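You operate a simulated robot arm through the tools that you are given. There is no shell and no other tool. Be economical: measure what you need, move in short steps, check, and stop when the job is done.

You run a simulated robot arm. Do the job below in one go: nothing can be reset, and whatever is moved stays where it is left.

TASK
Bring the plate named on the pick card from the tall cabinet to the desk with the hutch; lock up.
Fine: The cabinet is locked; the card also names the drawer. Shut the drawer; leave the other plates.

The check looks at the end state, three seconds after you hand in, the way a careful person would. Anything else that was tipped, shoved, dropped, spilled or broken makes it a failure.

THE ROBOT
A 7-joint arm with a two-finger parallel gripper on a trunk, on a base that drives. Base frame: it is fixed to the floor where the robot stands at the start and does not move with it; the origin is under the middle of the robot, x ahead of it, y to its left, z up. Units: mm, rad, N and s.
With the tool pointing down near the work surface it reaches from about 340 to 780 mm from the robot's upright axis, wherever it stands. Its first joint turns from -2.897 to 2.897 rad. Places, roughly: lock handle [700, 0, 1300]; top drawer [800, 100, 1100]; top of the desk with hutch [100, 1100, 800]; upper drawer [800, 100, 800]. Payload 3.91 kg.
The TCP is the grasp point between the finger pads, 30 mm short of the fingertips. In the tool frame z runs along the fingers and y along their closing line. Largest opening 110 mm; finger width 20, thickness 10; the body of the gripper, 48 by 112 mm, starts 55 mm behind the TCP.
Orientation is that of the tool frame in the base frame, as a unit quaternion [x, y, z, w]. With the fingers straight down and closing along the base's y, the tool's x points along the base's -x, its y along +y and its z along -z.

THE INTERFACE
- The arm moves only by the tool nudge_tool. Its argument "targets" is a list of rows, each an object of numbers (a shift or turn left out is 0, a gripper value left out holds the last): "hand": the finger opening in mm, from 0 to 110; "tx", "ty", "tz": the shift along the tool's x, y, z in units of 40 mm (1.0 is 40 mm); "ax", "ay", "az": the turn, a rotation vector about the tool's x, y, z in units of 5 degrees (1.0 is 5 degrees). In form: [{"hand": .., "tx": .., "ty": .., "tz": .., "ax": .., "ay": .., "az": ..}, ...]. A call has 1 to 20 rows; each row shifts and turns the commanded pose from where the row before left it, along the tool's axes as they then stand. A call with a number of a shift or a turn outside -1 to 1 is refused whole. A row lasts 0.2 s, in which the tool goes at most 50 mm and 0.15 rad; a call with a longer step from one row to the next is refused whole, and so is a gripper value outside its range. Where a pose cannot be reached the arm comes as near as it can. A force on the tool above 80 N (or 10 N above the force at the start of the call, whichever is more), or a blocked arm, ends the call early, and 0.2 s more pass. The fingers move at their own pace (about 153 mm/s each) and stop on an object; they squeeze with about 29 N. The grip force told is the motor's: it shows also when the fingers shut on nothing. Time passes only in rows, and 0.2 s behind the last, so rows that do not move let the fingers close. It gives the time, the measured TCP pose, the force on the tool (base axes), the opening and the grip force at its end, in the units of the frame above (readings bear some noise), with the torque about the TCP (base axes, N m) and any sound that the robot's microphone picked up.
- Cameras (640 x 400 px; columns grow to the right, rows downward): "scene" is now at [11, 170.5, 1614.8]; the picture's right is [0.29, -0.96, 0.00], its down [-0.60, -0.18, -0.78] and it looks along [0.74, 0.22, -0.63] (base axes); focal length 261 px, centre (320, 200). "wrist" rides on the gripper at [77, 7, -115] in the tool frame; the picture's right is [-0.09, 1.00, 0.00], its down [-0.80, -0.07, -0.59] and it looks along [-0.59, -0.05, 0.80] (tool axes); focal length 270 px, centre (320, 200). There is no depth. A picture from a camera that has moved, and an enlarged one, comes with that camera's place and axes in the base frame and with its lens. The place of the scene camera against the robot may be out by one fixed shift of up to 18 mm in any direction.
- camera(camera): a new picture of that camera. It takes no simulated time.
- move_column(by): slides the trunk up (or, below 0, down) by that many mm; the arm and the scene camera ride with it, the base frame stays. It gives what a move gives, with no picture.
- steer(legs): drives the robot by 1 to 6 legs, each [ahead, turn to the left] in mm and rad, along the robot's own axes; the way and the turn of a leg run together, so that a leg with both is an arc; at most 1500 mm and 3.142 rad a leg. The arm and the cameras ride along, it lands a little off, and it stops where it bumps. It gives what a move gives.
- aim_head(pan, tilt): turns the head with the scene camera to pan (to the left, within 2.705 rad either way) and tilt (down, from -0.506 to 1.204), counted from straight ahead of the robot. It gives what a move gives.
- zoom(camera, box): a new picture of the part [left, top, right, bottom] of that camera's present view, enlarged. It takes no simulated time.
- finish_job(): hands the job in; it is judged then, once.

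Work in short steps. Places have to be worked out from the pictures, the camera data and where the tool is seen: move nearer, look again, correct. Check each grasp and each placing, and mend what went wrong. You have 120 turns and 90 pictures in all, those below and enlarged ones among them. Open the gripper and draw the arm clear of the work before you hand the job in, unless the task says otherwise; then end with one line.

The tools are called after "Emit:" by a JSON object that holds its "method" and its "body". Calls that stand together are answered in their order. nudge_tool: Moves the arm, as the interface text tells. Its arguments: {"type":"object","properties":{"targets":{"type":"array","items":{"type":"object","properties":{"hand":{"type":"number"},"tx":{"type":"number"},"ty":{"type":"number"},"tz":{"type":"number"},"ax":{"type":"number"},"ay":{"type":"number"},"az":{"type":"number"}}}}},"required":["targets"]} The other tools are called the same way: move_column (by) slides the trunk up or down; steer (legs) drives the base; aim_head (pan, tilt) turns the head that bears the scene camera; camera (camera) takes a picture; zoom (camera, box) takes an enlarged picture of a part of a camera's view; finish_job () hands the job in.

At the start:

```text
clock: 0.0
tool_pos: [398.9, 102.5, 1413.1]
orientation: [0.0, 1.0, -0.001, 0.0]
force: [-0.4, -0.3, -0.2]
torque: [0.02, 0.03, 0.05]
grip_width: 110.1
finger_force: 0.1
trunk travel left (down, up): [-575.0, 35.0]
robot x, y, heading: [-0.4, -0.2, -0.001]
head pan, tilt: [0.291, 0.682]
```

scene: 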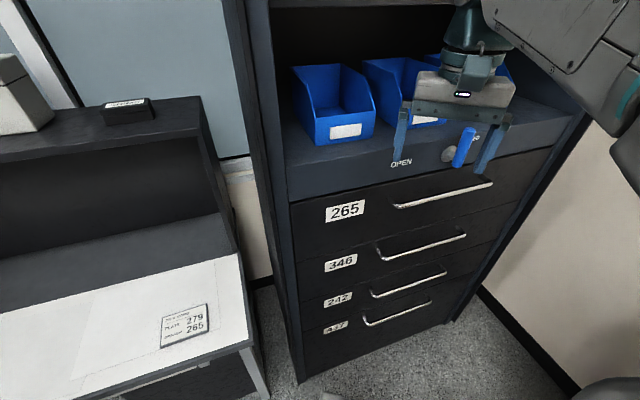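
wrist: 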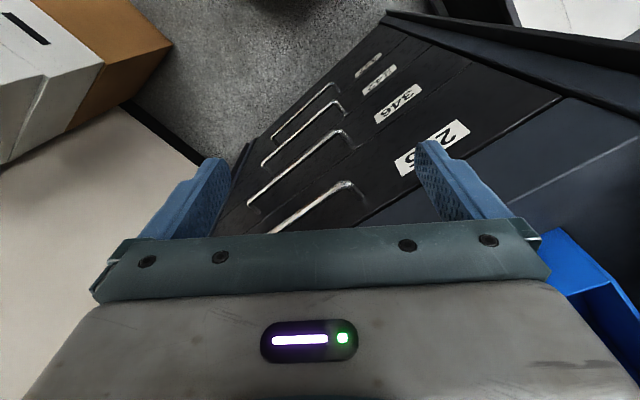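

The card seems to read plate 279, drawer 265. I'll zoom on the card and on the lock to be sure.

Emit:
{"method": "zoom", "body": {"camera": "scene", "box": [140, 290, 230, 360]}}

Emit:
{"method": "zoom", "body": {"camera": "scene", "box": [370, 100, 530, 220]}}

```text
5.71 times, centred on (185, 325) of scene
camera zoom: at [11.0, 170.5, 1614.8], right [0.29, -0.96, 0.0], down [-0.6, -0.18, -0.78], along [0.74, 0.22, -0.63], focal length 1490 px, centre (1091, -514)
```

zoom: 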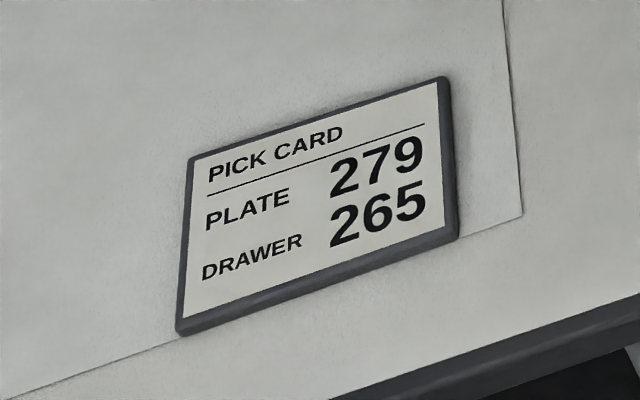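

```text
3.33 times, centred on (450, 160) of scene
camera zoom: at [11.0, 170.5, 1614.8], right [0.29, -0.96, 0.0], down [-0.6, -0.18, -0.78], along [0.74, 0.22, -0.63], focal length 869 px, centre (-113, 333)
```

zoom: 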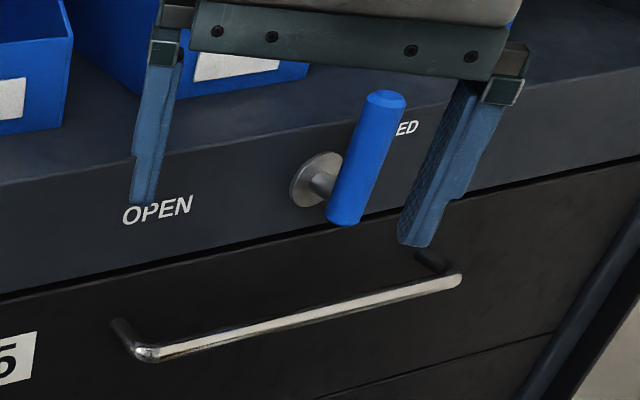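

The card reads plate 279, drawer 265 (the top drawer). From the line slopes the cabinet front runs at about 35° to me, with its inward normal near (0.82, 0.58). I'll turn the tool to horizontal, facing the cabinet, in the free space.

Emit:
{"method": "nudge_tool", "body": {"targets": [{"hand": 0, "ay": -1}, {"ay": -1}, {"ay": -1}, {"ay": -1}, {"ay": -1}, {"ay": -1}, {"ay": -1}, {"ay": -1}, {"ay": -1}, {"ay": -1}, {"ay": -1}, {"ay": -1}, {"ay": -1}, {"ay": -1}, {"ay": -1}, {"ay": -1}, {"ay": -1}, {"ay": -1}]}}

Emit:
{"method": "camera", "body": {"camera": "scene"}}

Emit:
{"method": "camera", "body": {"camera": "wrist"}}

```text
clock: 4.0
tool_pos: [417.5, 109.2, 1386.5]
orientation: [-0.001, 0.739, 0.059, 0.671]
force: [0.0, -0.2, -0.5]
torque: [-0.02, 0.0, 0.0]
grip_width: 0.1
finger_force: 28.3
trunk travel left (down, up): [-575.0, 35.0]
robot x, y, heading: [3.7, 3.9, 0.003]
head pan, tilt: [0.291, 0.682]
stopped in row 18: the arm was blocked; the commanded pose is now the measured one
```

```text
85 pictures are left
camera scene: at [11.0, 170.2, 1613.6], right [0.29, -0.96, 0.0], down [-0.6, -0.18, -0.78], along [0.74, 0.22, -0.63], focal length 261 px, centre (320, 200)
```

scene: 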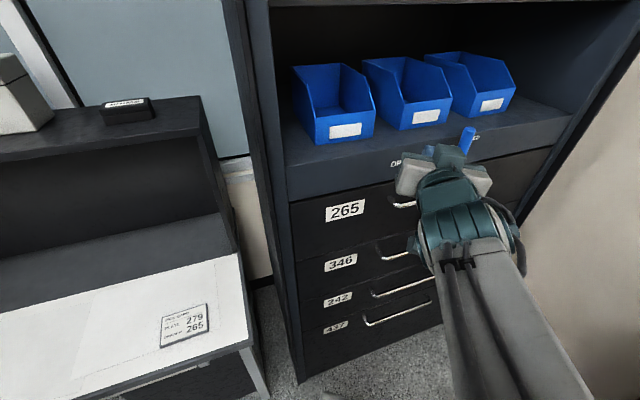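

```text
84 pictures are left
camera wrist: at [296.6, 111.4, 1320.6], right [-0.07, 0.98, 0.17], down [-0.51, -0.18, 0.84], along [0.86, -0.03, 0.51], focal length 270 px, centre (320, 200)
```

wrist: 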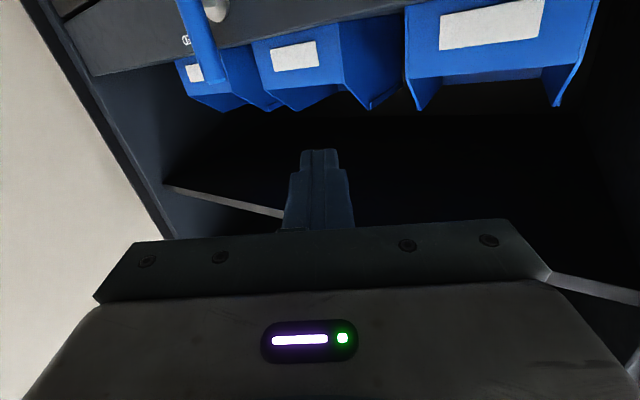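

The arm stopped near horizontal, but the lever is now visible. I'll zoom in on it from the scene camera.

Emit:
{"method": "zoom", "body": {"camera": "scene", "box": [370, 100, 530, 200]}}

```text
4.00 times, centred on (450, 150) of scene
camera zoom: at [11.0, 170.2, 1613.6], right [0.29, -0.96, 0.0], down [-0.6, -0.18, -0.78], along [0.74, 0.22, -0.63], focal length 1043 px, centre (-200, 400)
```

zoom: 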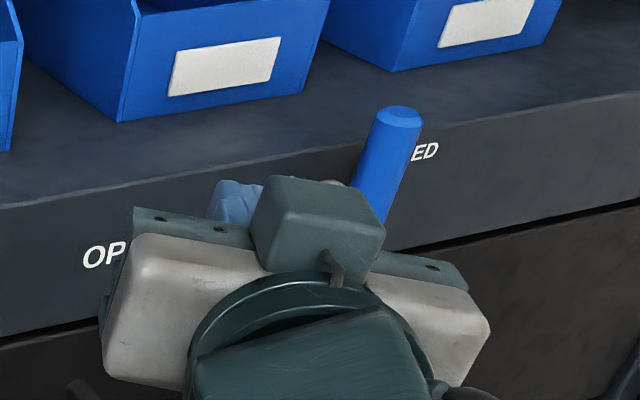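

By triangulating both cameras I put the lever pivot at about (691, 20, 1274). The lever points straight up at LOCKED, and OPEN is to its left. I'll yaw the tool about 30° left to face the front, then read the pose.

Emit:
{"method": "nudge_tool", "body": {"targets": [{"hand": 0, "ax": -1}, {"ax": -1}, {"ax": -1}, {"ax": -1}, {"ax": -1}, {"ax": -1}]}}

```text
clock: 5.4
tool_pos: [418.0, 107.1, 1390.5]
orientation: [-0.173, 0.698, 0.245, 0.65]
force: [1.1, 0.3, -0.2]
torque: [-0.04, -0.04, 0.01]
grip_width: 0.0
finger_force: 29.2
trunk travel left (down, up): [-575.0, 35.0]
robot x, y, heading: [0.3, -1.7, -0.002]
head pan, tilt: [0.291, 0.682]
```

The yaw worked: tool z is now about (0.82, 0.57, -0.03). I'll move to a standoff to the right of the lever.

Emit:
{"method": "nudge_tool", "body": {"targets": [{"tx": 0.042, "ty": -0.844, "tz": 0.113}, {"tx": 0.042, "ty": -0.844, "tz": 0.113}, {"tx": 0.042, "ty": -0.844, "tz": 0.113}, {"tx": 0.042, "ty": -0.844, "tz": 0.113}, {"tx": 0.042, "ty": -0.844, "tz": 0.113}, {"tx": 0.042, "ty": -0.844, "tz": 0.113}, {"tx": 0.042, "ty": -0.844, "tz": 0.113}, {"tx": 0.042, "ty": -0.844, "tz": 0.113}]}}

Emit:
{"method": "camera", "body": {"camera": "wrist"}}

Emit:
{"method": "camera", "body": {"camera": "scene"}}

```text
clock: 7.2
tool_pos: [597.2, -92.9, 1339.9]
orientation: [-0.174, 0.698, 0.245, 0.65]
force: [-0.6, 0.3, 0.0]
torque: [-0.01, 0.03, 0.01]
grip_width: 0.1
finger_force: 28.9
trunk travel left (down, up): [-575.0, 35.0]
robot x, y, heading: [1.0, -2.4, 0.001]
head pan, tilt: [0.291, 0.682]
```

```text
82 pictures are left
camera wrist: at [493.9, -146.0, 1267.6], right [-0.55, 0.81, 0.2], down [-0.37, -0.46, 0.81], along [0.75, 0.37, 0.55], focal length 270 px, centre (320, 200)
```

wrist: 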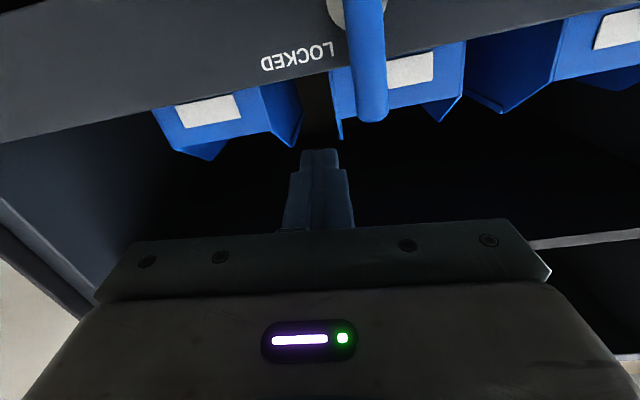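

```text
81 pictures are left
camera scene: at [11.6, 169.7, 1614.9], right [0.29, -0.96, 0.0], down [-0.6, -0.18, -0.78], along [0.74, 0.22, -0.63], focal length 261 px, centre (320, 200)
```

scene: 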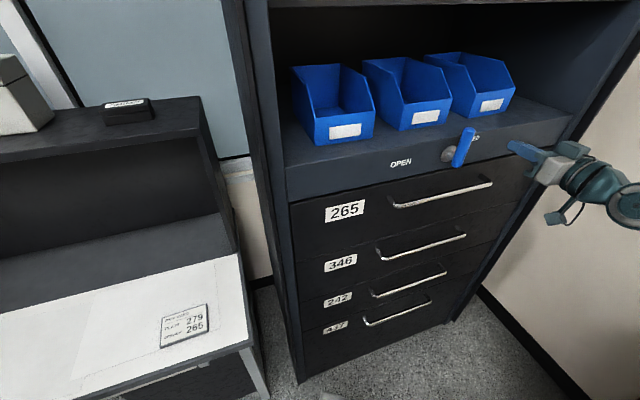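

The wrist views put the pivot nearer (699, 18, 1269), with the lever about 80 mm long. I'll advance so the closed fingertips sit beside the lever on its right.

Emit:
{"method": "nudge_tool", "body": {"targets": [{"tx": 0.07, "tz": 0.69}, {"tx": 0.07, "tz": 0.69}, {"tx": 0.07, "tz": 0.69}]}}

Emit:
{"method": "zoom", "body": {"camera": "scene", "box": [390, 90, 550, 190]}}

Emit:
{"method": "camera", "body": {"camera": "wrist"}}

```text
clock: 8.0
tool_pos: [665.8, -41.3, 1330.3]
orientation: [-0.174, 0.698, 0.246, 0.649]
force: [-0.4, 1.2, 1.1]
torque: [0.0, -0.01, 0.01]
grip_width: 0.3
finger_force: 28.8
trunk travel left (down, up): [-575.0, 35.0]
robot x, y, heading: [-1.1, -0.3, 0.002]
head pan, tilt: [0.291, 0.682]
```

```text
4.00 times, centred on (470, 140) of scene
camera zoom: at [11.5, 170.8, 1614.7], right [0.29, -0.96, 0.0], down [-0.6, -0.18, -0.78], along [0.74, 0.22, -0.63], focal length 1043 px, centre (-280, 440)
```

zoom: 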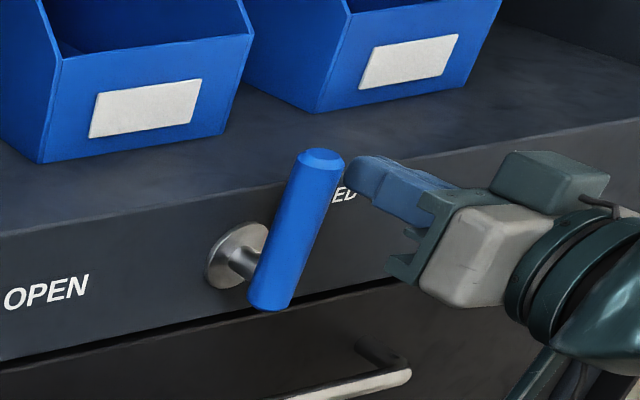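

```text
79 pictures are left
camera wrist: at [560.9, -95.1, 1258.3], right [-0.55, 0.81, 0.2], down [-0.37, -0.46, 0.81], along [0.75, 0.37, 0.55], focal length 270 px, centre (320, 200)
```

wrist: 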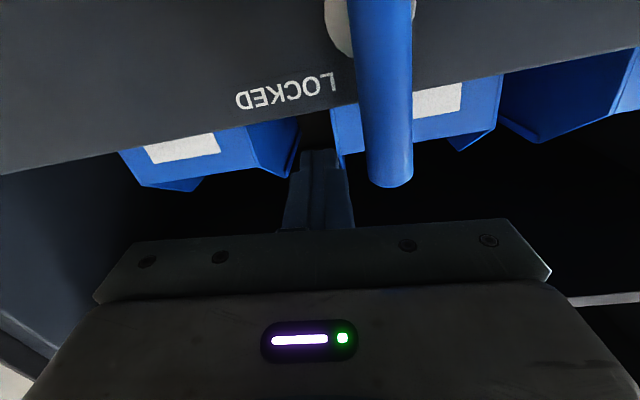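

The fingertips are beside the lever and overlap it in depth. I'll push along an arc about the pivot toward OPEN.

Emit:
{"method": "nudge_tool", "body": {"targets": [{"tx": 0.058, "ty": 0.27}, {"tx": -0.021, "ty": 0.208}, {"tx": -0.021, "ty": 0.208}, {"tx": 0.031, "ty": 0.206}, {"tx": 0.031, "ty": 0.206}, {"tx": 0.085, "ty": 0.19}, {"tx": 0.085, "ty": 0.19}, {"tx": 0.132, "ty": 0.162}, {"tx": 0.132, "ty": 0.162}, {"tx": 0.168, "ty": 0.122}, {"tx": 0.168, "ty": 0.122}, {"tx": 0.195, "ty": 0.074}, {"tx": 0.195, "ty": 0.074}]}}

Emit:
{"method": "zoom", "body": {"camera": "scene", "box": [370, 90, 530, 190]}}

```text
clock: 10.8
tool_pos: [611.4, 31.8, 1291.0]
orientation: [-0.174, 0.698, 0.246, 0.65]
force: [0.1, 0.1, 1.5]
torque: [-0.02, -0.01, -0.01]
grip_width: 0.0
finger_force: 29.5
trunk travel left (down, up): [-575.0, 35.0]
robot x, y, heading: [1.0, -4.2, 0.001]
head pan, tilt: [0.291, 0.682]
```

```text
4.00 times, centred on (450, 140) of scene
camera zoom: at [10.9, 170.3, 1614.8], right [0.29, -0.96, 0.0], down [-0.6, -0.18, -0.78], along [0.74, 0.22, -0.63], focal length 1043 px, centre (-200, 440)
```

zoom: 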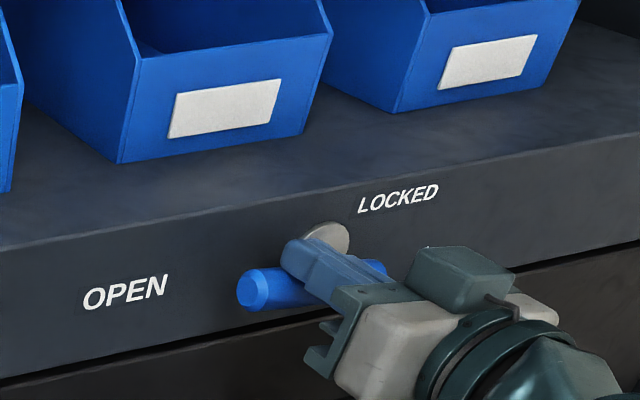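

The lever is nearly horizontal toward OPEN. I'll press down a little more to reach its stop.

Emit:
{"method": "nudge_tool", "body": {"targets": [{"tx": 0.1}, {"tx": 0.1}, {"tx": 0.1}]}}

Emit:
{"method": "zoom", "body": {"camera": "scene", "box": [370, 90, 530, 190]}}

```text
clock: 11.6
tool_pos: [610.1, 32.6, 1285.2]
orientation: [-0.174, 0.694, 0.246, 0.654]
force: [9.2, 2.5, 29.7]
torque: [0.41, -0.75, 0.0]
grip_width: 0.0
finger_force: 28.8
trunk travel left (down, up): [-575.0, 35.0]
robot x, y, heading: [1.3, 2.4, -0.007]
head pan, tilt: [0.291, 0.682]
```

```text
4.00 times, centred on (450, 140) of scene
camera zoom: at [9.8, 170.7, 1615.4], right [0.29, -0.96, 0.0], down [-0.6, -0.18, -0.78], along [0.74, 0.22, -0.63], focal length 1043 px, centre (-200, 440)
```

zoom: 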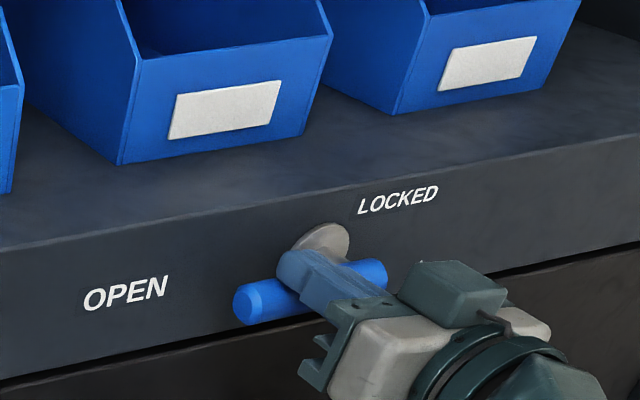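

The stop is felt (30 N upward), so the lever is at OPEN. I'll lift off, back away and roll the tool 90° so the fingers can pinch the horizontal drawer bar.

Emit:
{"method": "nudge_tool", "body": {"targets": [{"tx": -0.3}, {"tz": -0.8}, {"tz": -0.9}, {"tz": -0.9, "hand": 60}, {"az": 1}, {"az": 1}, {"az": 1}, {"az": 1}, {"az": 1}, {"az": 1}, {"az": 1}, {"az": 1}, {"az": 1}, {"az": 1}, {"az": 1}, {"az": 1}, {"az": 1}, {"az": 1}, {"az": 1}, {"az": 1}]}}

Emit:
{"method": "camera", "body": {"camera": "scene"}}

Emit:
{"method": "camera", "body": {"camera": "wrist"}}

```text
clock: 15.8
tool_pos: [523.9, -28.3, 1295.1]
orientation: [0.315, 0.646, 0.606, 0.34]
force: [0.0, -0.1, -0.7]
torque: [0.0, -0.01, -0.03]
grip_width: 59.7
finger_force: 0.1
trunk travel left (down, up): [-575.0, 35.0]
robot x, y, heading: [2.0, 1.2, 0.001]
head pan, tilt: [0.291, 0.682]
```

```text
76 pictures are left
camera scene: at [11.0, 170.3, 1614.8], right [0.29, -0.96, 0.0], down [-0.6, -0.18, -0.78], along [0.74, 0.22, -0.63], focal length 261 px, centre (320, 200)
```

scene: 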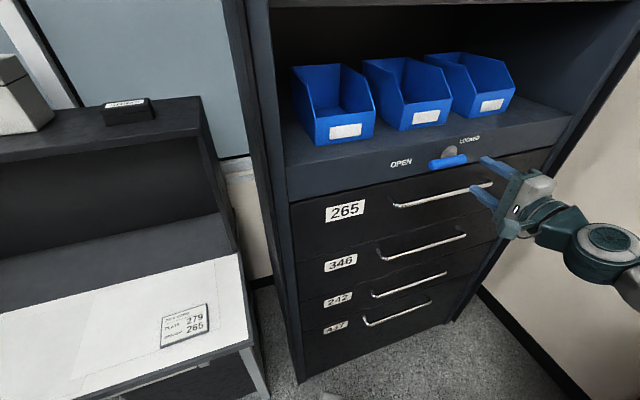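

```text
75 pictures are left
camera wrist: at [387.7, -29.0, 1302.2], right [0.05, -0.01, 1.0], down [-0.03, -1.0, -0.01], along [1.0, -0.03, -0.05], focal length 270 px, centre (320, 200)
```

wrist: 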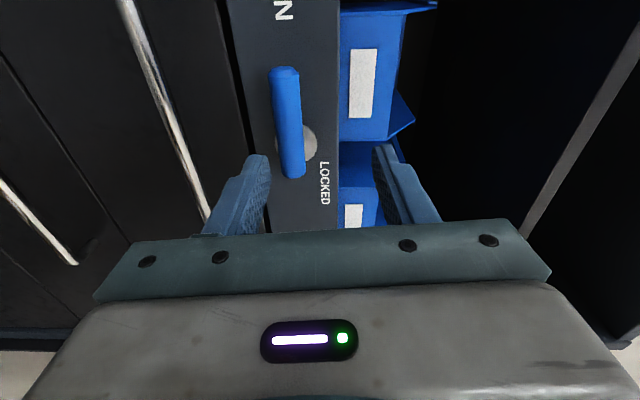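

The roll succeeded and the bar shows at lower z. I'll go down in front of the bar, opening the fingers wide.

Emit:
{"method": "nudge_tool", "body": {"targets": [{"hand": 90, "az": 0.8}, {"tx": -0.22, "ty": -0.92}, {"tx": -0.22, "ty": -0.92}, {"tx": -0.22, "ty": -0.92}, {"tx": -0.22, "ty": -0.92}]}}

Emit:
{"method": "camera", "body": {"camera": "wrist"}}

Emit:
{"method": "camera", "body": {"camera": "scene"}}

```text
clock: 17.0
tool_pos: [538.4, -56.3, 1148.9]
orientation: [0.337, 0.635, 0.618, 0.319]
force: [0.5, 0.0, -0.1]
torque: [0.0, -0.03, 0.0]
grip_width: 90.0
finger_force: 0.1
trunk travel left (down, up): [-575.0, 35.0]
robot x, y, heading: [0.1, -1.7, -0.0]
head pan, tilt: [0.291, 0.682]
```

```text
74 pictures are left
camera wrist: at [401.5, -58.3, 1160.1], right [0.09, -0.06, 0.99], down [-0.03, -1.0, -0.06], along [1.0, -0.03, -0.09], focal length 270 px, centre (320, 200)
```

wrist: 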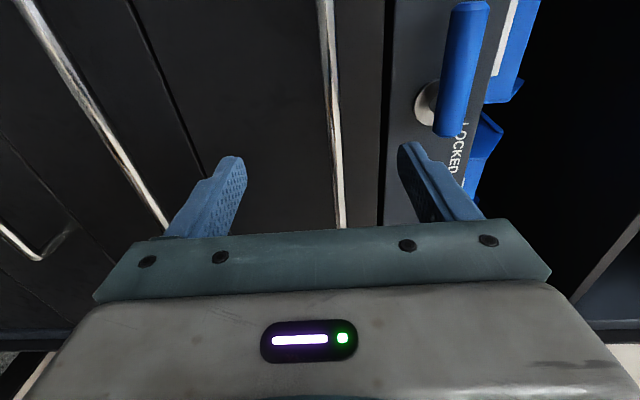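

```text
73 pictures are left
camera scene: at [11.2, 170.0, 1614.9], right [0.29, -0.96, 0.0], down [-0.6, -0.18, -0.78], along [0.74, 0.22, -0.63], focal length 261 px, centre (320, 200)
```

scene: 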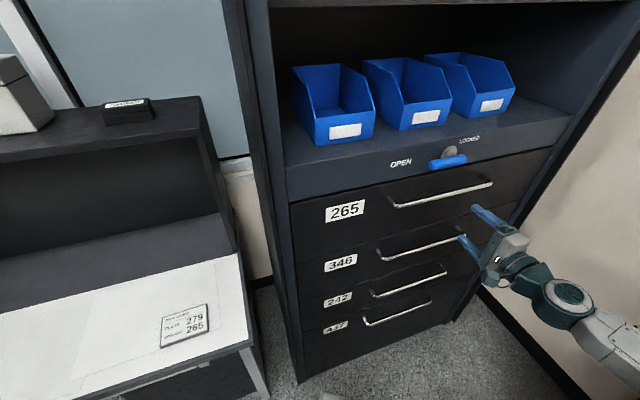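

The two wrist views give the bar at n≈535, z≈1152, and it lies between the open fingers. I'll advance about 120 mm and close.

Emit:
{"method": "nudge_tool", "body": {"targets": [{"ty": 0.045, "tz": 0.757}, {"ty": 0.045, "tz": 0.757}, {"ty": 0.045, "tz": 0.757}, {"ty": 0.045, "tz": 0.757}, {"hand": 0}, {}, {}, {}]}}

Emit:
{"method": "camera", "body": {"camera": "wrist"}}

```text
clock: 18.8
tool_pos: [636.1, 10.6, 1156.0]
orientation: [0.335, 0.633, 0.619, 0.323]
force: [8.4, -0.8, 40.9]
torque: [-0.46, -0.6, -0.18]
grip_width: 15.8
finger_force: 45.1
trunk travel left (down, up): [-575.0, 35.0]
robot x, y, heading: [-1.3, 1.4, -0.002]
head pan, tilt: [0.291, 0.682]
```

```text
72 pictures are left
camera wrist: at [499.5, 10.6, 1165.7], right [0.07, -0.06, 1.0], down [-0.04, -1.0, -0.06], along [1.0, -0.03, -0.08], focal length 270 px, centre (320, 200)
```

wrist: 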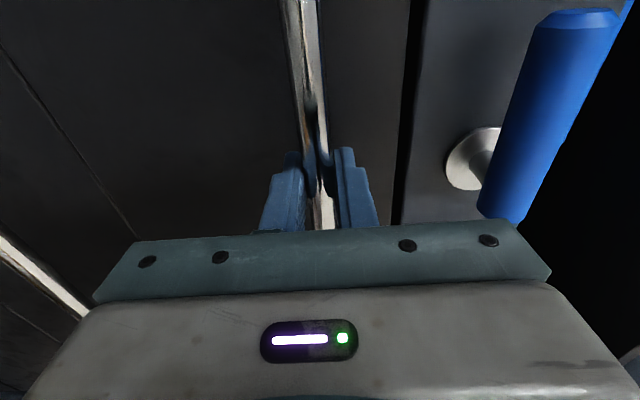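

The bar is gripped (16 mm) with a 41 N vertical load, so I'll shift up 4 mm to relieve it. Then I'll pull straight out along −n.

Emit:
{"method": "nudge_tool", "body": {"targets": [{"ty": 0.1}, {"tz": -0.4, "ty": -0.014}, {"tz": -0.6, "ty": -0.02}, {"tz": -0.6, "ty": -0.02}, {"tz": -0.6, "ty": -0.02}, {"tz": -0.6, "ty": -0.02}]}}

Emit:
{"method": "camera", "body": {"camera": "scene"}}

```text
clock: 20.2
tool_pos: [545.8, -54.5, 1156.8]
orientation: [0.338, 0.634, 0.618, 0.32]
force: [0.0, -9.1, 20.0]
torque: [-0.55, -0.58, 0.64]
grip_width: 15.8
finger_force: 45.3
trunk travel left (down, up): [-575.0, 35.0]
robot x, y, heading: [1.5, -0.7, -0.006]
head pan, tilt: [0.291, 0.682]
```

```text
71 pictures are left
camera scene: at [8.4, 168.4, 1615.0], right [0.29, -0.96, 0.0], down [-0.6, -0.18, -0.78], along [0.74, 0.22, -0.63], focal length 261 px, centre (320, 200)
```

scene: 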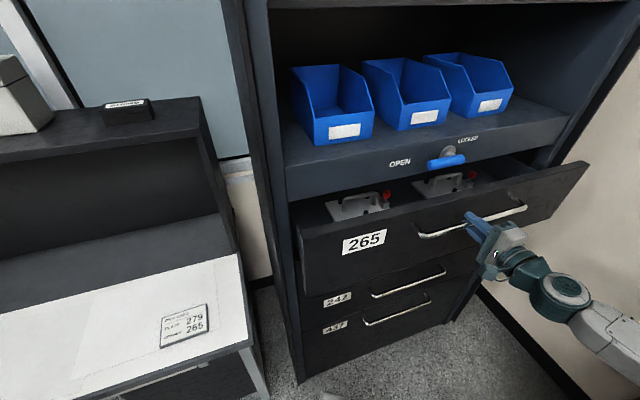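

The drawer slides out well and shows metal plates standing inside. I'll pull on.

Emit:
{"method": "nudge_tool", "body": {"targets": [{"tz": -0.7, "ty": -0.02}, {"tz": -0.7, "ty": -0.02}, {"tz": -0.7, "ty": -0.02}, {"tz": -0.7, "ty": -0.02}, {"tz": -0.7, "ty": -0.02}]}}

Emit:
{"method": "camera", "body": {"camera": "scene"}}

```text
clock: 21.4
tool_pos: [433.4, -136.4, 1155.9]
orientation: [0.341, 0.633, 0.617, 0.32]
force: [8.0, -18.4, 2.3]
torque: [-0.61, -0.68, -1.19]
grip_width: 15.8
finger_force: 44.8
trunk travel left (down, up): [-575.0, 35.0]
robot x, y, heading: [1.7, -0.8, -0.003]
head pan, tilt: [0.291, 0.682]
```

```text
70 pictures are left
camera scene: at [11.3, 166.1, 1615.0], right [0.29, -0.96, 0.0], down [-0.6, -0.18, -0.78], along [0.74, 0.22, -0.63], focal length 261 px, centre (320, 200)
```

scene: 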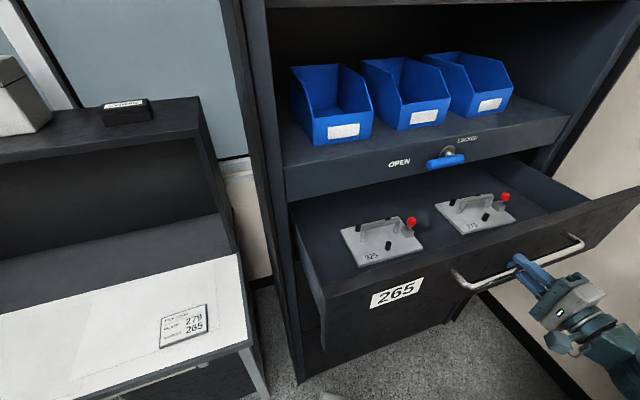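

Two handled plates are visible and the slide runs at about 36°. I'll correct sideways a little and pull further toward the stop.

Emit:
{"method": "nudge_tool", "body": {"targets": [{"tz": -0.5, "ty": -0.015, "tx": -0.07}, {"tz": -0.5, "ty": -0.015, "tx": -0.05}, {"tz": -0.5, "ty": -0.015, "tx": -0.02}, {"tz": -0.5, "ty": -0.015, "tx": -0.02}]}}

Emit:
{"method": "camera", "body": {"camera": "scene"}}

```text
clock: 22.4
tool_pos: [370.7, -181.4, 1156.2]
orientation: [0.336, 0.636, 0.618, 0.316]
force: [-5.8, 1.1, -29.3]
torque: [-0.71, -0.5, -0.57]
grip_width: 15.8
finger_force: 45.1
trunk travel left (down, up): [-575.0, 35.0]
robot x, y, heading: [-0.3, 0.5, -0.0]
head pan, tilt: [0.291, 0.682]
```

```text
69 pictures are left
camera scene: at [11.0, 169.3, 1614.5], right [0.29, -0.96, 0.0], down [-0.6, -0.18, -0.78], along [0.74, 0.22, -0.63], focal length 261 px, centre (320, 200)
```

scene: 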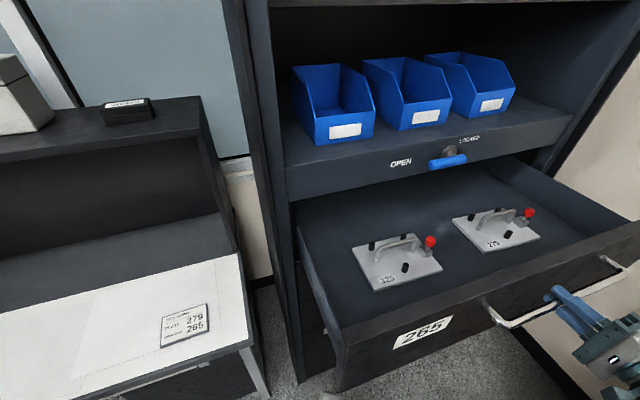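

Pulled about 327 mm and both plates are accessible. I'll zoom in to read their numbers.

Emit:
{"method": "zoom", "body": {"camera": "scene", "box": [340, 180, 560, 310]}}

```text
2.91 times, centred on (450, 245) of scene
camera zoom: at [11.0, 169.3, 1614.5], right [0.29, -0.96, 0.0], down [-0.6, -0.18, -0.78], along [0.74, 0.22, -0.63], focal length 759 px, centre (-58, 69)
```

zoom: 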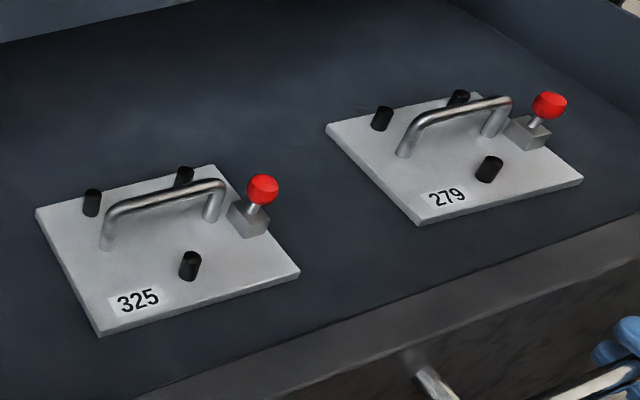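

Plate 279 is the right-hand one, and its bow handle runs parallel to the drawer front. I'll release the drawer bar, back off and rise.

Emit:
{"method": "nudge_tool", "body": {"targets": [{"hand": 80}, {}, {"tz": -0.5}, {"tz": -0.6}, {"tz": -0.5}, {"ty": 0.9}, {"ty": 0.9}, {"ty": 0.9}, {"ty": 0.9}, {"ty": 0.9}, {"ty": 0.5}]}}

Emit:
{"method": "camera", "body": {"camera": "scene"}}

```text
clock: 24.8
tool_pos: [324.1, -214.9, 1360.1]
orientation: [0.338, 0.635, 0.617, 0.318]
force: [-0.3, 0.5, -0.5]
torque: [0.0, 0.0, 0.02]
grip_width: 79.7
finger_force: 0.1
trunk travel left (down, up): [-575.0, 35.0]
robot x, y, heading: [3.4, 1.9, 0.004]
head pan, tilt: [0.291, 0.682]
```

```text
67 pictures are left
camera scene: at [11.0, 170.3, 1614.8], right [0.29, -0.96, 0.0], down [-0.6, -0.18, -0.78], along [0.74, 0.22, -0.63], focal length 261 px, centre (320, 200)
```

scene: 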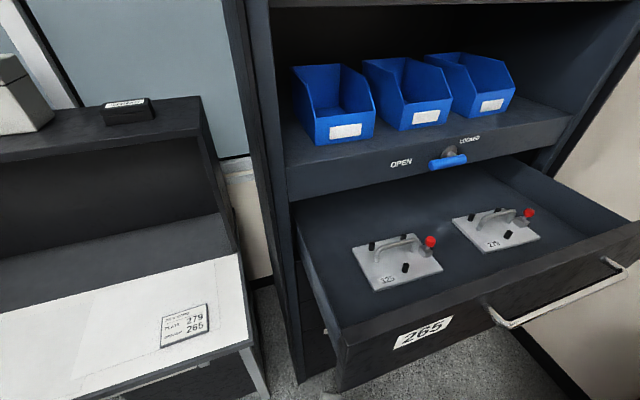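

The drawer stayed open. I'll rotate the tool to point down, closing along n.

Emit:
{"method": "nudge_tool", "body": {"targets": [{"ax": 1}, {"ax": 1}, {"ax": 1}, {"ax": 1}, {"ax": 1}, {"ax": 1}, {"ax": 1}, {"ax": 1}, {"ax": 1}, {"ax": 1}, {"ax": 1}, {"ax": 1}, {"ax": 1}, {"ax": 1}, {"ax": 1}, {"ax": 1}, {"ax": 1}, {"ax": 0.6}]}}

Emit:
{"method": "camera", "body": {"camera": "wrist"}}

```text
clock: 28.6
tool_pos: [325.5, -216.5, 1358.0]
orientation: [0.464, 0.886, 0.002, -0.006]
force: [-0.1, 0.1, -0.5]
torque: [-0.01, 0.02, 0.0]
grip_width: 80.2
finger_force: 0.0
trunk travel left (down, up): [-575.0, 35.0]
robot x, y, heading: [-0.0, 1.9, -0.002]
head pan, tilt: [0.291, 0.682]
```

```text
66 pictures are left
camera wrist: at [289.3, -151.4, 1473.6], right [0.87, 0.5, 0.0], down [0.4, -0.7, 0.58], along [0.29, -0.51, -0.81], focal length 270 px, centre (320, 200)
```

wrist: 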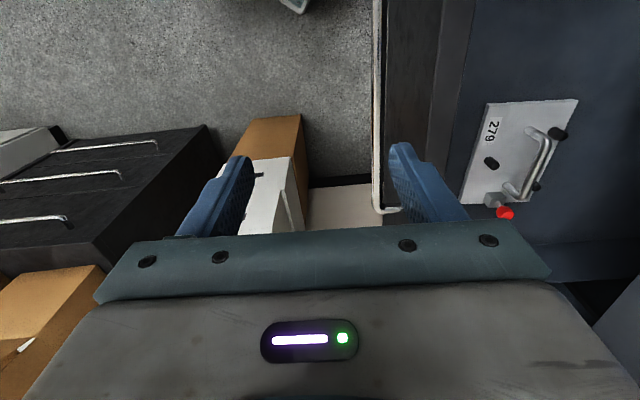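

The tool now points down. Both cameras put the 279 handle near (700, -160, ~1090). I'll move above it at a safe height.

Emit:
{"method": "nudge_tool", "body": {"targets": [{"tx": -0.432, "ty": 0.867, "tz": 0.194, "az": -0.25}, {"tx": -0.432, "ty": 0.867, "tz": 0.194}, {"tx": -0.432, "ty": 0.867, "tz": 0.194}, {"tx": -0.432, "ty": 0.867, "tz": 0.194}, {"tx": -0.432, "ty": 0.867, "tz": 0.194}, {"tx": -0.432, "ty": 0.867, "tz": 0.194}, {"tx": -0.432, "ty": 0.867, "tz": 0.194}, {"tx": -0.432, "ty": 0.867, "tz": 0.194}, {"tx": -0.432, "ty": 0.867, "tz": 0.194}]}}

Emit:
{"method": "camera", "body": {"camera": "wrist"}}

Emit:
{"method": "camera", "body": {"camera": "scene"}}

```text
clock: 30.6
tool_pos: [670.5, -160.7, 1286.3]
orientation: [0.454, 0.891, 0.002, -0.007]
force: [0.8, -0.2, 0.8]
torque: [0.03, 0.02, 0.03]
grip_width: 80.1
finger_force: 0.0
trunk travel left (down, up): [-575.0, 35.0]
robot x, y, heading: [2.9, -4.9, 0.004]
head pan, tilt: [0.291, 0.682]
```

```text
65 pictures are left
camera wrist: at [633.5, -94.8, 1400.7], right [0.86, 0.51, 0.0], down [0.42, -0.7, 0.58], along [0.3, -0.5, -0.81], focal length 270 px, centre (320, 200)
```

wrist: 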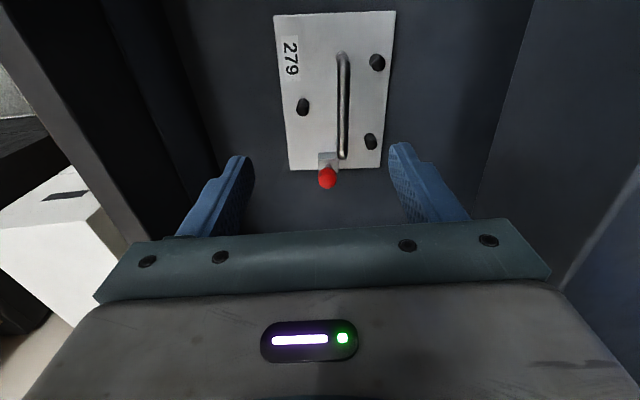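

```text
64 pictures are left
camera scene: at [13.6, 169.6, 1614.9], right [0.29, -0.96, 0.0], down [-0.61, -0.18, -0.77], along [0.74, 0.22, -0.63], focal length 261 px, centre (320, 200)
```

scene: 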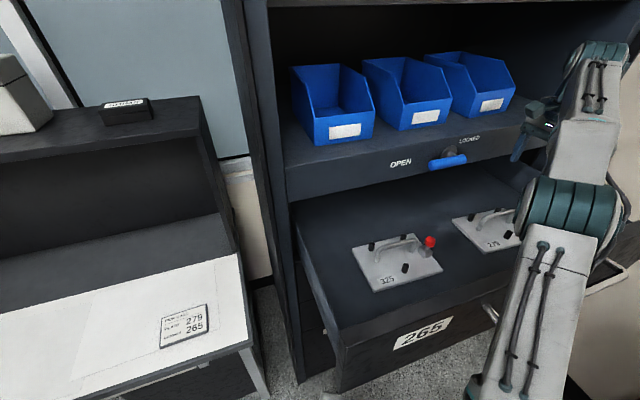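

The handle bar is at about (699, -157, 1098), aligned with tool x. I'll move over it and descend partway with the fingers at 45 mm.

Emit:
{"method": "nudge_tool", "body": {"targets": [{"hand": 45, "tx": -0.345, "ty": 0.63}, {"tz": 0.85}, {"tz": 0.85}, {"tz": 0.85}, {"tz": 0.75}]}}

Emit:
{"method": "camera", "body": {"camera": "wrist"}}

Emit:
{"method": "camera", "body": {"camera": "scene"}}

```text
clock: 31.8
tool_pos: [677.7, -157.9, 1155.1]
orientation: [0.454, 0.891, 0.004, -0.005]
force: [-0.2, 0.6, -0.2]
torque: [0.01, -0.01, 0.0]
grip_width: 44.9
finger_force: 0.1
out of reach, approached as far as the arm can: row 1
trunk travel left (down, up): [-575.0, 35.0]
robot x, y, heading: [-2.6, -1.0, 0.003]
head pan, tilt: [0.291, 0.682]
```

```text
63 pictures are left
camera wrist: at [639.3, -92.0, 1270.9], right [0.86, 0.51, 0.0], down [0.42, -0.7, 0.58], along [0.3, -0.5, -0.81], focal length 270 px, centre (320, 200)
```

wrist: 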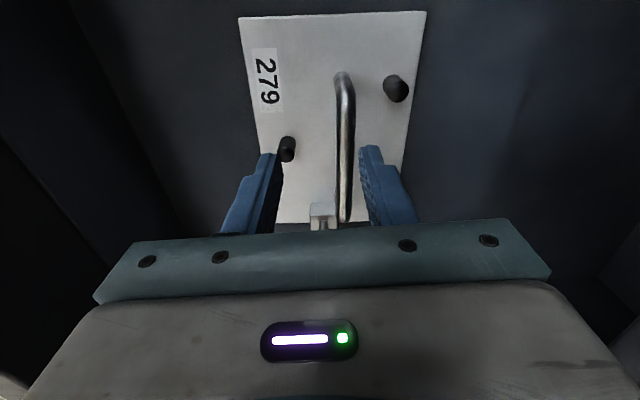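

```text
62 pictures are left
camera scene: at [11.0, 170.2, 1614.8], right [0.29, -0.96, 0.0], down [-0.6, -0.18, -0.78], along [0.74, 0.22, -0.63], focal length 261 px, centre (320, 200)
```

scene: 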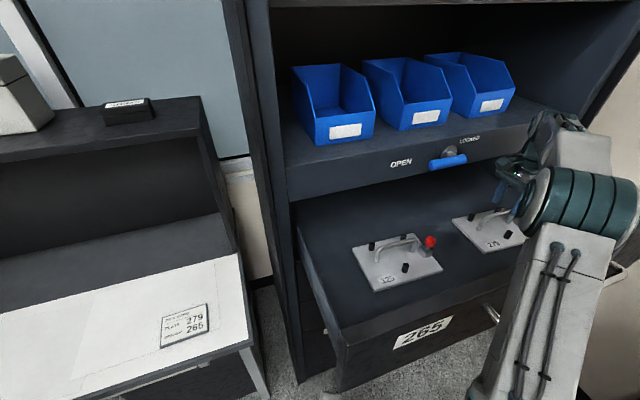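

The bar is about 17 mm further along +n than the TCP, and the first row fell short of reach. I'll retry the shift at this lower height.

Emit:
{"method": "nudge_tool", "body": {"targets": [{"ty": 0.2}, {"ty": 0.24}]}}

```text
clock: 32.4
tool_pos: [691.3, -146.7, 1156.2]
orientation: [0.454, 0.891, 0.004, -0.006]
force: [0.6, -1.0, -0.5]
torque: [0.01, 0.01, -0.02]
grip_width: 45.2
finger_force: 0.0
trunk travel left (down, up): [-575.0, 35.0]
robot x, y, heading: [-0.9, -0.1, 0.002]
head pan, tilt: [0.291, 0.682]
```

That reached n=473. I'll descend to the bar, shifting a bit toward the handle's middle.

Emit:
{"method": "nudge_tool", "body": {"targets": [{"tx": -0.2}, {"tz": 0.5}, {"tz": 0.4}, {"tz": 0.4}]}}

Emit:
{"method": "camera", "body": {"camera": "wrist"}}

Emit:
{"method": "camera", "body": {"camera": "scene"}}

```text
clock: 33.4
tool_pos: [697.2, -152.5, 1103.3]
orientation: [0.454, 0.891, 0.003, -0.005]
force: [-0.5, 0.0, -1.0]
torque: [0.0, -0.03, 0.0]
grip_width: 45.2
finger_force: 0.2
trunk travel left (down, up): [-575.0, 35.0]
robot x, y, heading: [0.1, -2.0, -0.002]
head pan, tilt: [0.291, 0.682]
```

```text
61 pictures are left
camera wrist: at [658.3, -87.4, 1217.9], right [0.86, 0.51, 0.0], down [0.42, -0.7, 0.58], along [0.3, -0.5, -0.81], focal length 270 px, centre (320, 200)
```

wrist: 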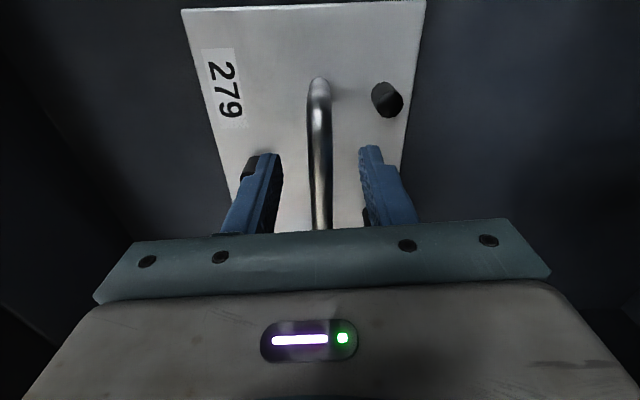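

```text
60 pictures are left
camera scene: at [11.4, 170.2, 1614.8], right [0.29, -0.96, 0.0], down [-0.6, -0.18, -0.78], along [0.74, 0.22, -0.63], focal length 261 px, centre (320, 200)
```

scene: 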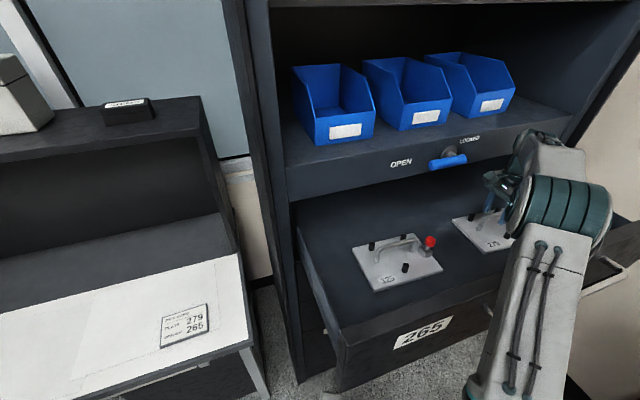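

The bar sits between the fingers at the right depth. I'll close on it and then lift a little as a test.

Emit:
{"method": "nudge_tool", "body": {"targets": [{"hand": 0}, {}, {}, {}]}}

Emit:
{"method": "nudge_tool", "body": {"targets": [{"tz": -0.25}, {"tz": -0.25}, {"tz": -0.25}]}}

Emit:
{"method": "camera", "body": {"camera": "wrist"}}

Emit:
{"method": "camera", "body": {"camera": "scene"}}

```text
clock: 34.4
tool_pos: [696.3, -153.1, 1102.8]
orientation: [0.454, 0.891, 0.003, -0.006]
force: [-0.6, -0.1, 0.5]
torque: [-0.13, -0.1, -0.34]
grip_width: 13.7
finger_force: 29.1
trunk travel left (down, up): [-575.0, 35.0]
robot x, y, heading: [-0.5, 0.1, 0.003]
head pan, tilt: [0.291, 0.682]
```

```text
clock: 35.2
tool_pos: [698.8, -152.9, 1132.6]
orientation: [0.454, 0.891, 0.003, -0.006]
force: [0.2, -0.7, -9.7]
torque: [0.24, 0.12, -0.01]
grip_width: 13.6
finger_force: 29.0
trunk travel left (down, up): [-575.0, 35.0]
robot x, y, heading: [2.3, -1.9, 0.0]
head pan, tilt: [0.291, 0.682]
```

```text
59 pictures are left
camera wrist: at [659.7, -88.1, 1247.7], right [0.86, 0.51, 0.0], down [0.42, -0.7, 0.58], along [0.3, -0.5, -0.81], focal length 270 px, centre (320, 200)
```

wrist: 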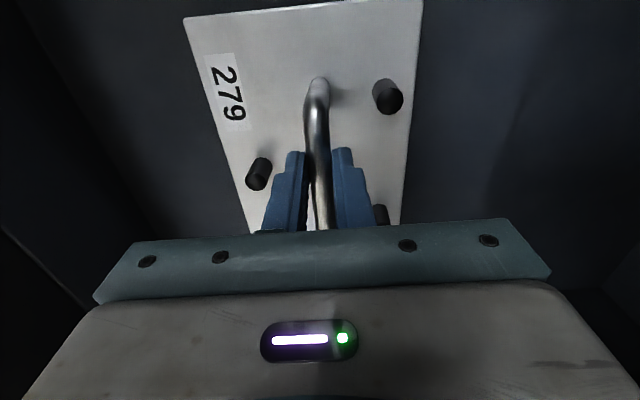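

```text
58 pictures are left
camera scene: at [12.0, 170.0, 1614.8], right [0.29, -0.96, 0.0], down [-0.6, -0.18, -0.78], along [0.74, 0.22, -0.63], focal length 261 px, centre (320, 200)
```

scene: 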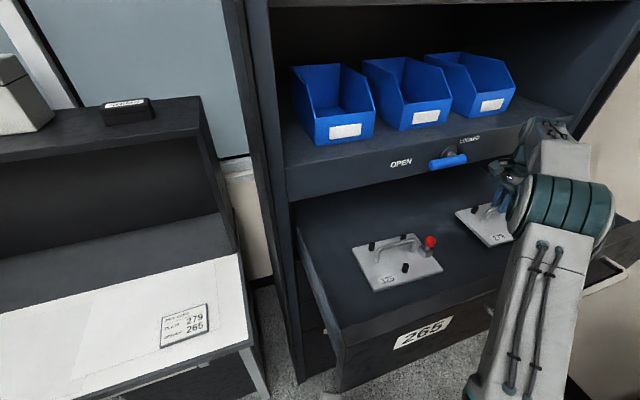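

The plate hangs on the handle (about 10 N) and is clear. I'll lift it up and slightly toward me, above the drawer walls, then look at the desk.

Emit:
{"method": "nudge_tool", "body": {"targets": [{"tz": -0.8, "ty": -0.1}, {"tz": -0.8, "ty": -0.2}, {"tz": -0.8, "ty": -0.3}, {"tz": -0.8, "ty": -0.3}, {"tz": -0.8, "ty": -0.4}, {"tz": -0.8, "ty": -0.4}, {"tz": -0.6, "ty": -0.4}]}}

Emit:
{"method": "aim_head", "body": {"pan": 1.15, "tilt": 0.7}}

Emit:
{"method": "camera", "body": {"camera": "scene"}}

Emit:
{"method": "camera", "body": {"camera": "wrist"}}

```text
clock: 36.8
tool_pos: [630.8, -200.1, 1339.3]
orientation: [0.455, 0.891, 0.002, -0.005]
force: [1.4, 0.7, -9.1]
torque: [0.22, 0.17, 0.03]
grip_width: 13.6
finger_force: 29.6
out of reach, approached as far as the arm can: row 7
trunk travel left (down, up): [-575.0, 35.0]
robot x, y, heading: [-3.4, -0.6, -0.003]
head pan, tilt: [0.291, 0.682]
```

```text
clock: 38.0
tool_pos: [631.0, -200.7, 1338.2]
orientation: [0.453, 0.891, 0.004, -0.005]
force: [-1.0, 0.1, -9.0]
torque: [0.26, 0.17, -0.03]
grip_width: 13.4
finger_force: 29.2
trunk travel left (down, up): [-575.0, 35.0]
robot x, y, heading: [1.3, -3.3, -0.002]
head pan, tilt: [1.15, 0.7]
```

```text
57 pictures are left
camera scene: at [-35.0, 222.7, 1613.5], right [0.91, -0.41, 0.0], down [-0.26, -0.59, -0.76], along [0.31, 0.7, -0.64], focal length 261 px, centre (320, 200)
```

scene: 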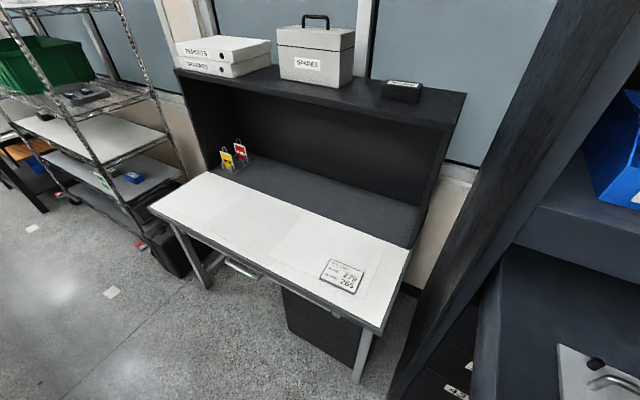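

```text
56 pictures are left
camera wrist: at [592.1, -135.0, 1452.6], right [0.86, 0.51, 0.0], down [0.42, -0.7, 0.59], along [0.3, -0.5, -0.81], focal length 270 px, centre (320, 200)
```

wrist: 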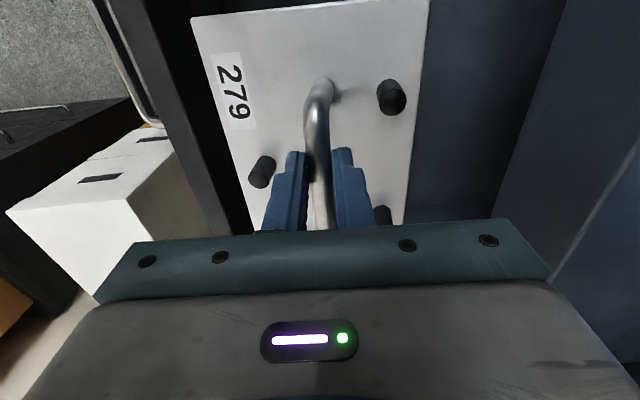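

The desk has plenty of free white space left of the card, with the front edge at n≈485. The target near (150, 880) needs a short drive, so I'll first tuck the arm nearer to me above the drawer and check it.

Emit:
{"method": "nudge_tool", "body": {"targets": [{"tx": 0.95, "ty": -0.28}, {"tx": 0.95, "ty": -0.28}, {"tx": 0.95, "ty": -0.28}, {"tx": 0.95, "ty": -0.28}, {"tx": 0.95, "ty": -0.28}, {"tx": 0.95, "ty": -0.28}, {"tx": 0.95, "ty": -0.28}]}}

Emit:
{"method": "aim_head", "body": {"pan": 0.0, "tilt": 0.75}}

Emit:
{"method": "camera", "body": {"camera": "scene"}}

```text
clock: 39.6
tool_pos: [411.5, -30.1, 1342.1]
orientation: [0.455, 0.89, 0.004, -0.005]
force: [-0.2, 0.6, -9.6]
torque: [0.25, 0.14, -0.01]
grip_width: 13.6
finger_force: 29.2
trunk travel left (down, up): [-575.0, 35.0]
robot x, y, heading: [2.8, -1.0, -0.001]
head pan, tilt: [1.15, 0.7]
```

```text
clock: 40.9
tool_pos: [412.6, -31.3, 1340.7]
orientation: [0.453, 0.891, 0.002, -0.005]
force: [0.0, 0.8, -9.8]
torque: [0.26, 0.15, -0.01]
grip_width: 13.7
finger_force: 28.7
trunk travel left (down, up): [-575.0, 35.0]
robot x, y, heading: [-0.8, -0.6, 0.002]
head pan, tilt: [0.0, 0.75]
```

```text
55 pictures are left
camera scene: at [12.6, 145.6, 1609.1], right [0.0, -1.0, 0.0], down [-0.68, 0.0, -0.73], along [0.73, 0.0, -0.68], focal length 261 px, centre (320, 200)
```

scene: 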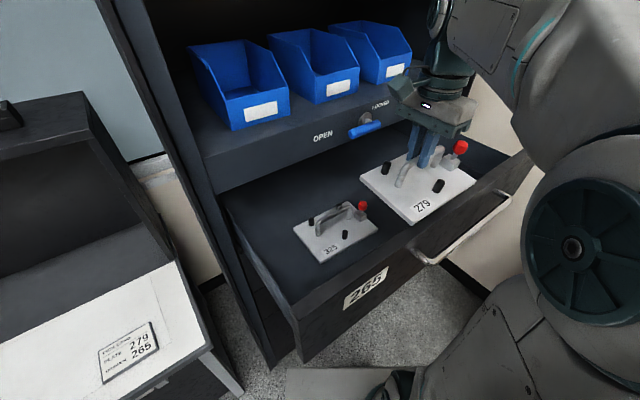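

The arm is compact and nothing lies within its sweep radius of about 500 mm; the cabinet face is 585 mm away. I'll turn left 1.4 rad toward the desk.

Emit:
{"method": "steer", "body": {"legs": [[0, 1.4]]}}

Emit:
{"method": "camera", "body": {"camera": "scene"}}

```text
clock: 44.8
tool_pos: [106.1, 399.6, 1339.8]
orientation: [-0.219, 0.976, -0.001, -0.006]
force: [-0.8, -0.5, -9.8]
torque: [-0.12, 0.28, 0.01]
grip_width: 13.7
finger_force: 28.6
trunk travel left (down, up): [-575.0, 35.0]
robot x, y, heading: [0.3, -0.6, 1.386]
head pan, tilt: [0.0, 0.75]
```

```text
54 pictures are left
camera scene: at [-140.1, 30.3, 1609.1], right [0.98, -0.18, 0.0], down [-0.13, -0.67, -0.73], along [0.14, 0.72, -0.68], focal length 261 px, centre (320, 200)
```

scene: 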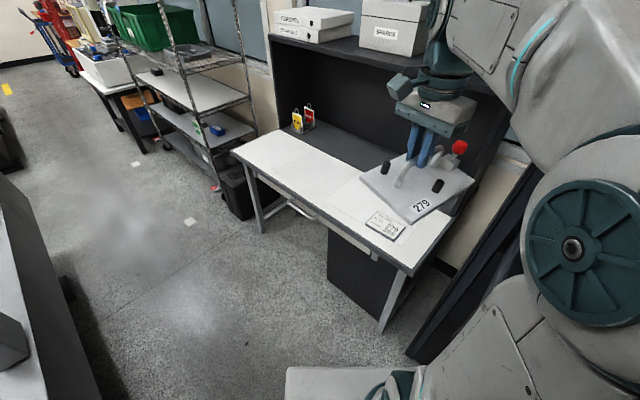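

The desk and its right leg stand close to straight ahead. To stay clear I'll shift left parallel to the desk front (heading 2.2), then turn back to face the free spot near (158, 820).

Emit:
{"method": "steer", "body": {"legs": [[0, 0.813], [350, 0]]}}

Emit:
{"method": "camera", "body": {"camera": "scene"}}

```text
clock: 49.1
tool_pos: [-409.8, 644.8, 1341.2]
orientation: [-0.578, 0.816, -0.003, -0.005]
force: [0.2, -0.2, -10.1]
torque: [-0.24, 0.11, -0.02]
grip_width: 13.7
finger_force: 28.7
trunk travel left (down, up): [-575.0, 35.0]
robot x, y, heading: [-197.8, 288.5, 2.176]
head pan, tilt: [0.0, 0.75]
```

```text
53 pictures are left
camera scene: at [-322.3, 204.9, 1609.1], right [0.82, 0.57, 0.0], down [0.39, -0.56, -0.73], along [-0.42, 0.6, -0.68], focal length 261 px, centre (320, 200)
```

scene: 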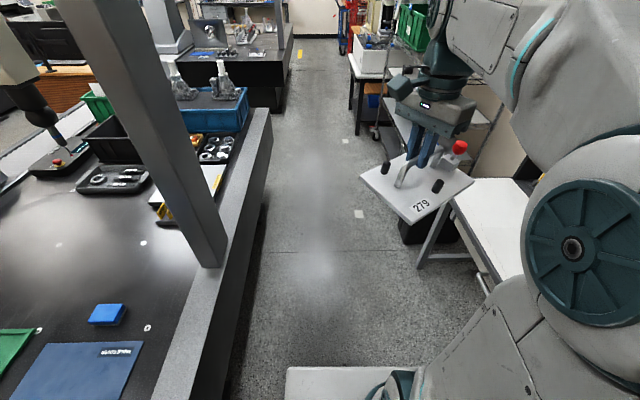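

I'm at (-198, 288) in a free aisle. I'll turn right to face the free spot on the desk.

Emit:
{"method": "steer", "body": {"legs": [[0, -1.2]]}}

Emit:
{"method": "camera", "body": {"camera": "scene"}}

```text
clock: 52.5
tool_pos: [56.2, 612.9, 1341.5]
orientation: [-0.017, 1.0, 0.001, -0.007]
force: [-0.3, -0.4, -9.7]
torque: [0.01, 0.31, 0.01]
grip_width: 13.7
finger_force: 28.6
trunk travel left (down, up): [-575.0, 35.0]
robot x, y, heading: [-204.1, 290.1, 0.974]
head pan, tilt: [0.0, 0.75]
```

```text
52 pictures are left
camera scene: at [-314.7, 373.7, 1609.1], right [0.83, -0.56, 0.0], down [-0.38, -0.57, -0.73], along [0.41, 0.61, -0.68], focal length 261 px, centre (320, 200)
```

scene: 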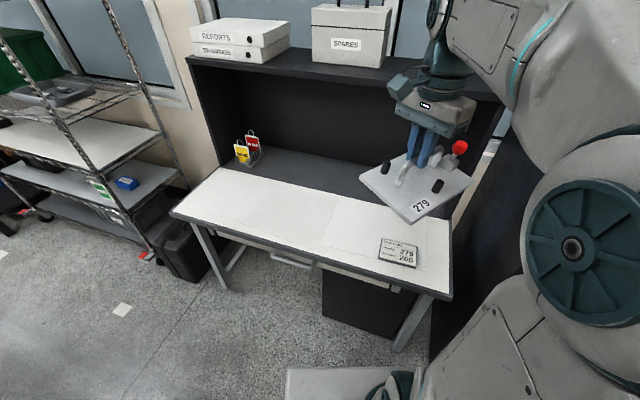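

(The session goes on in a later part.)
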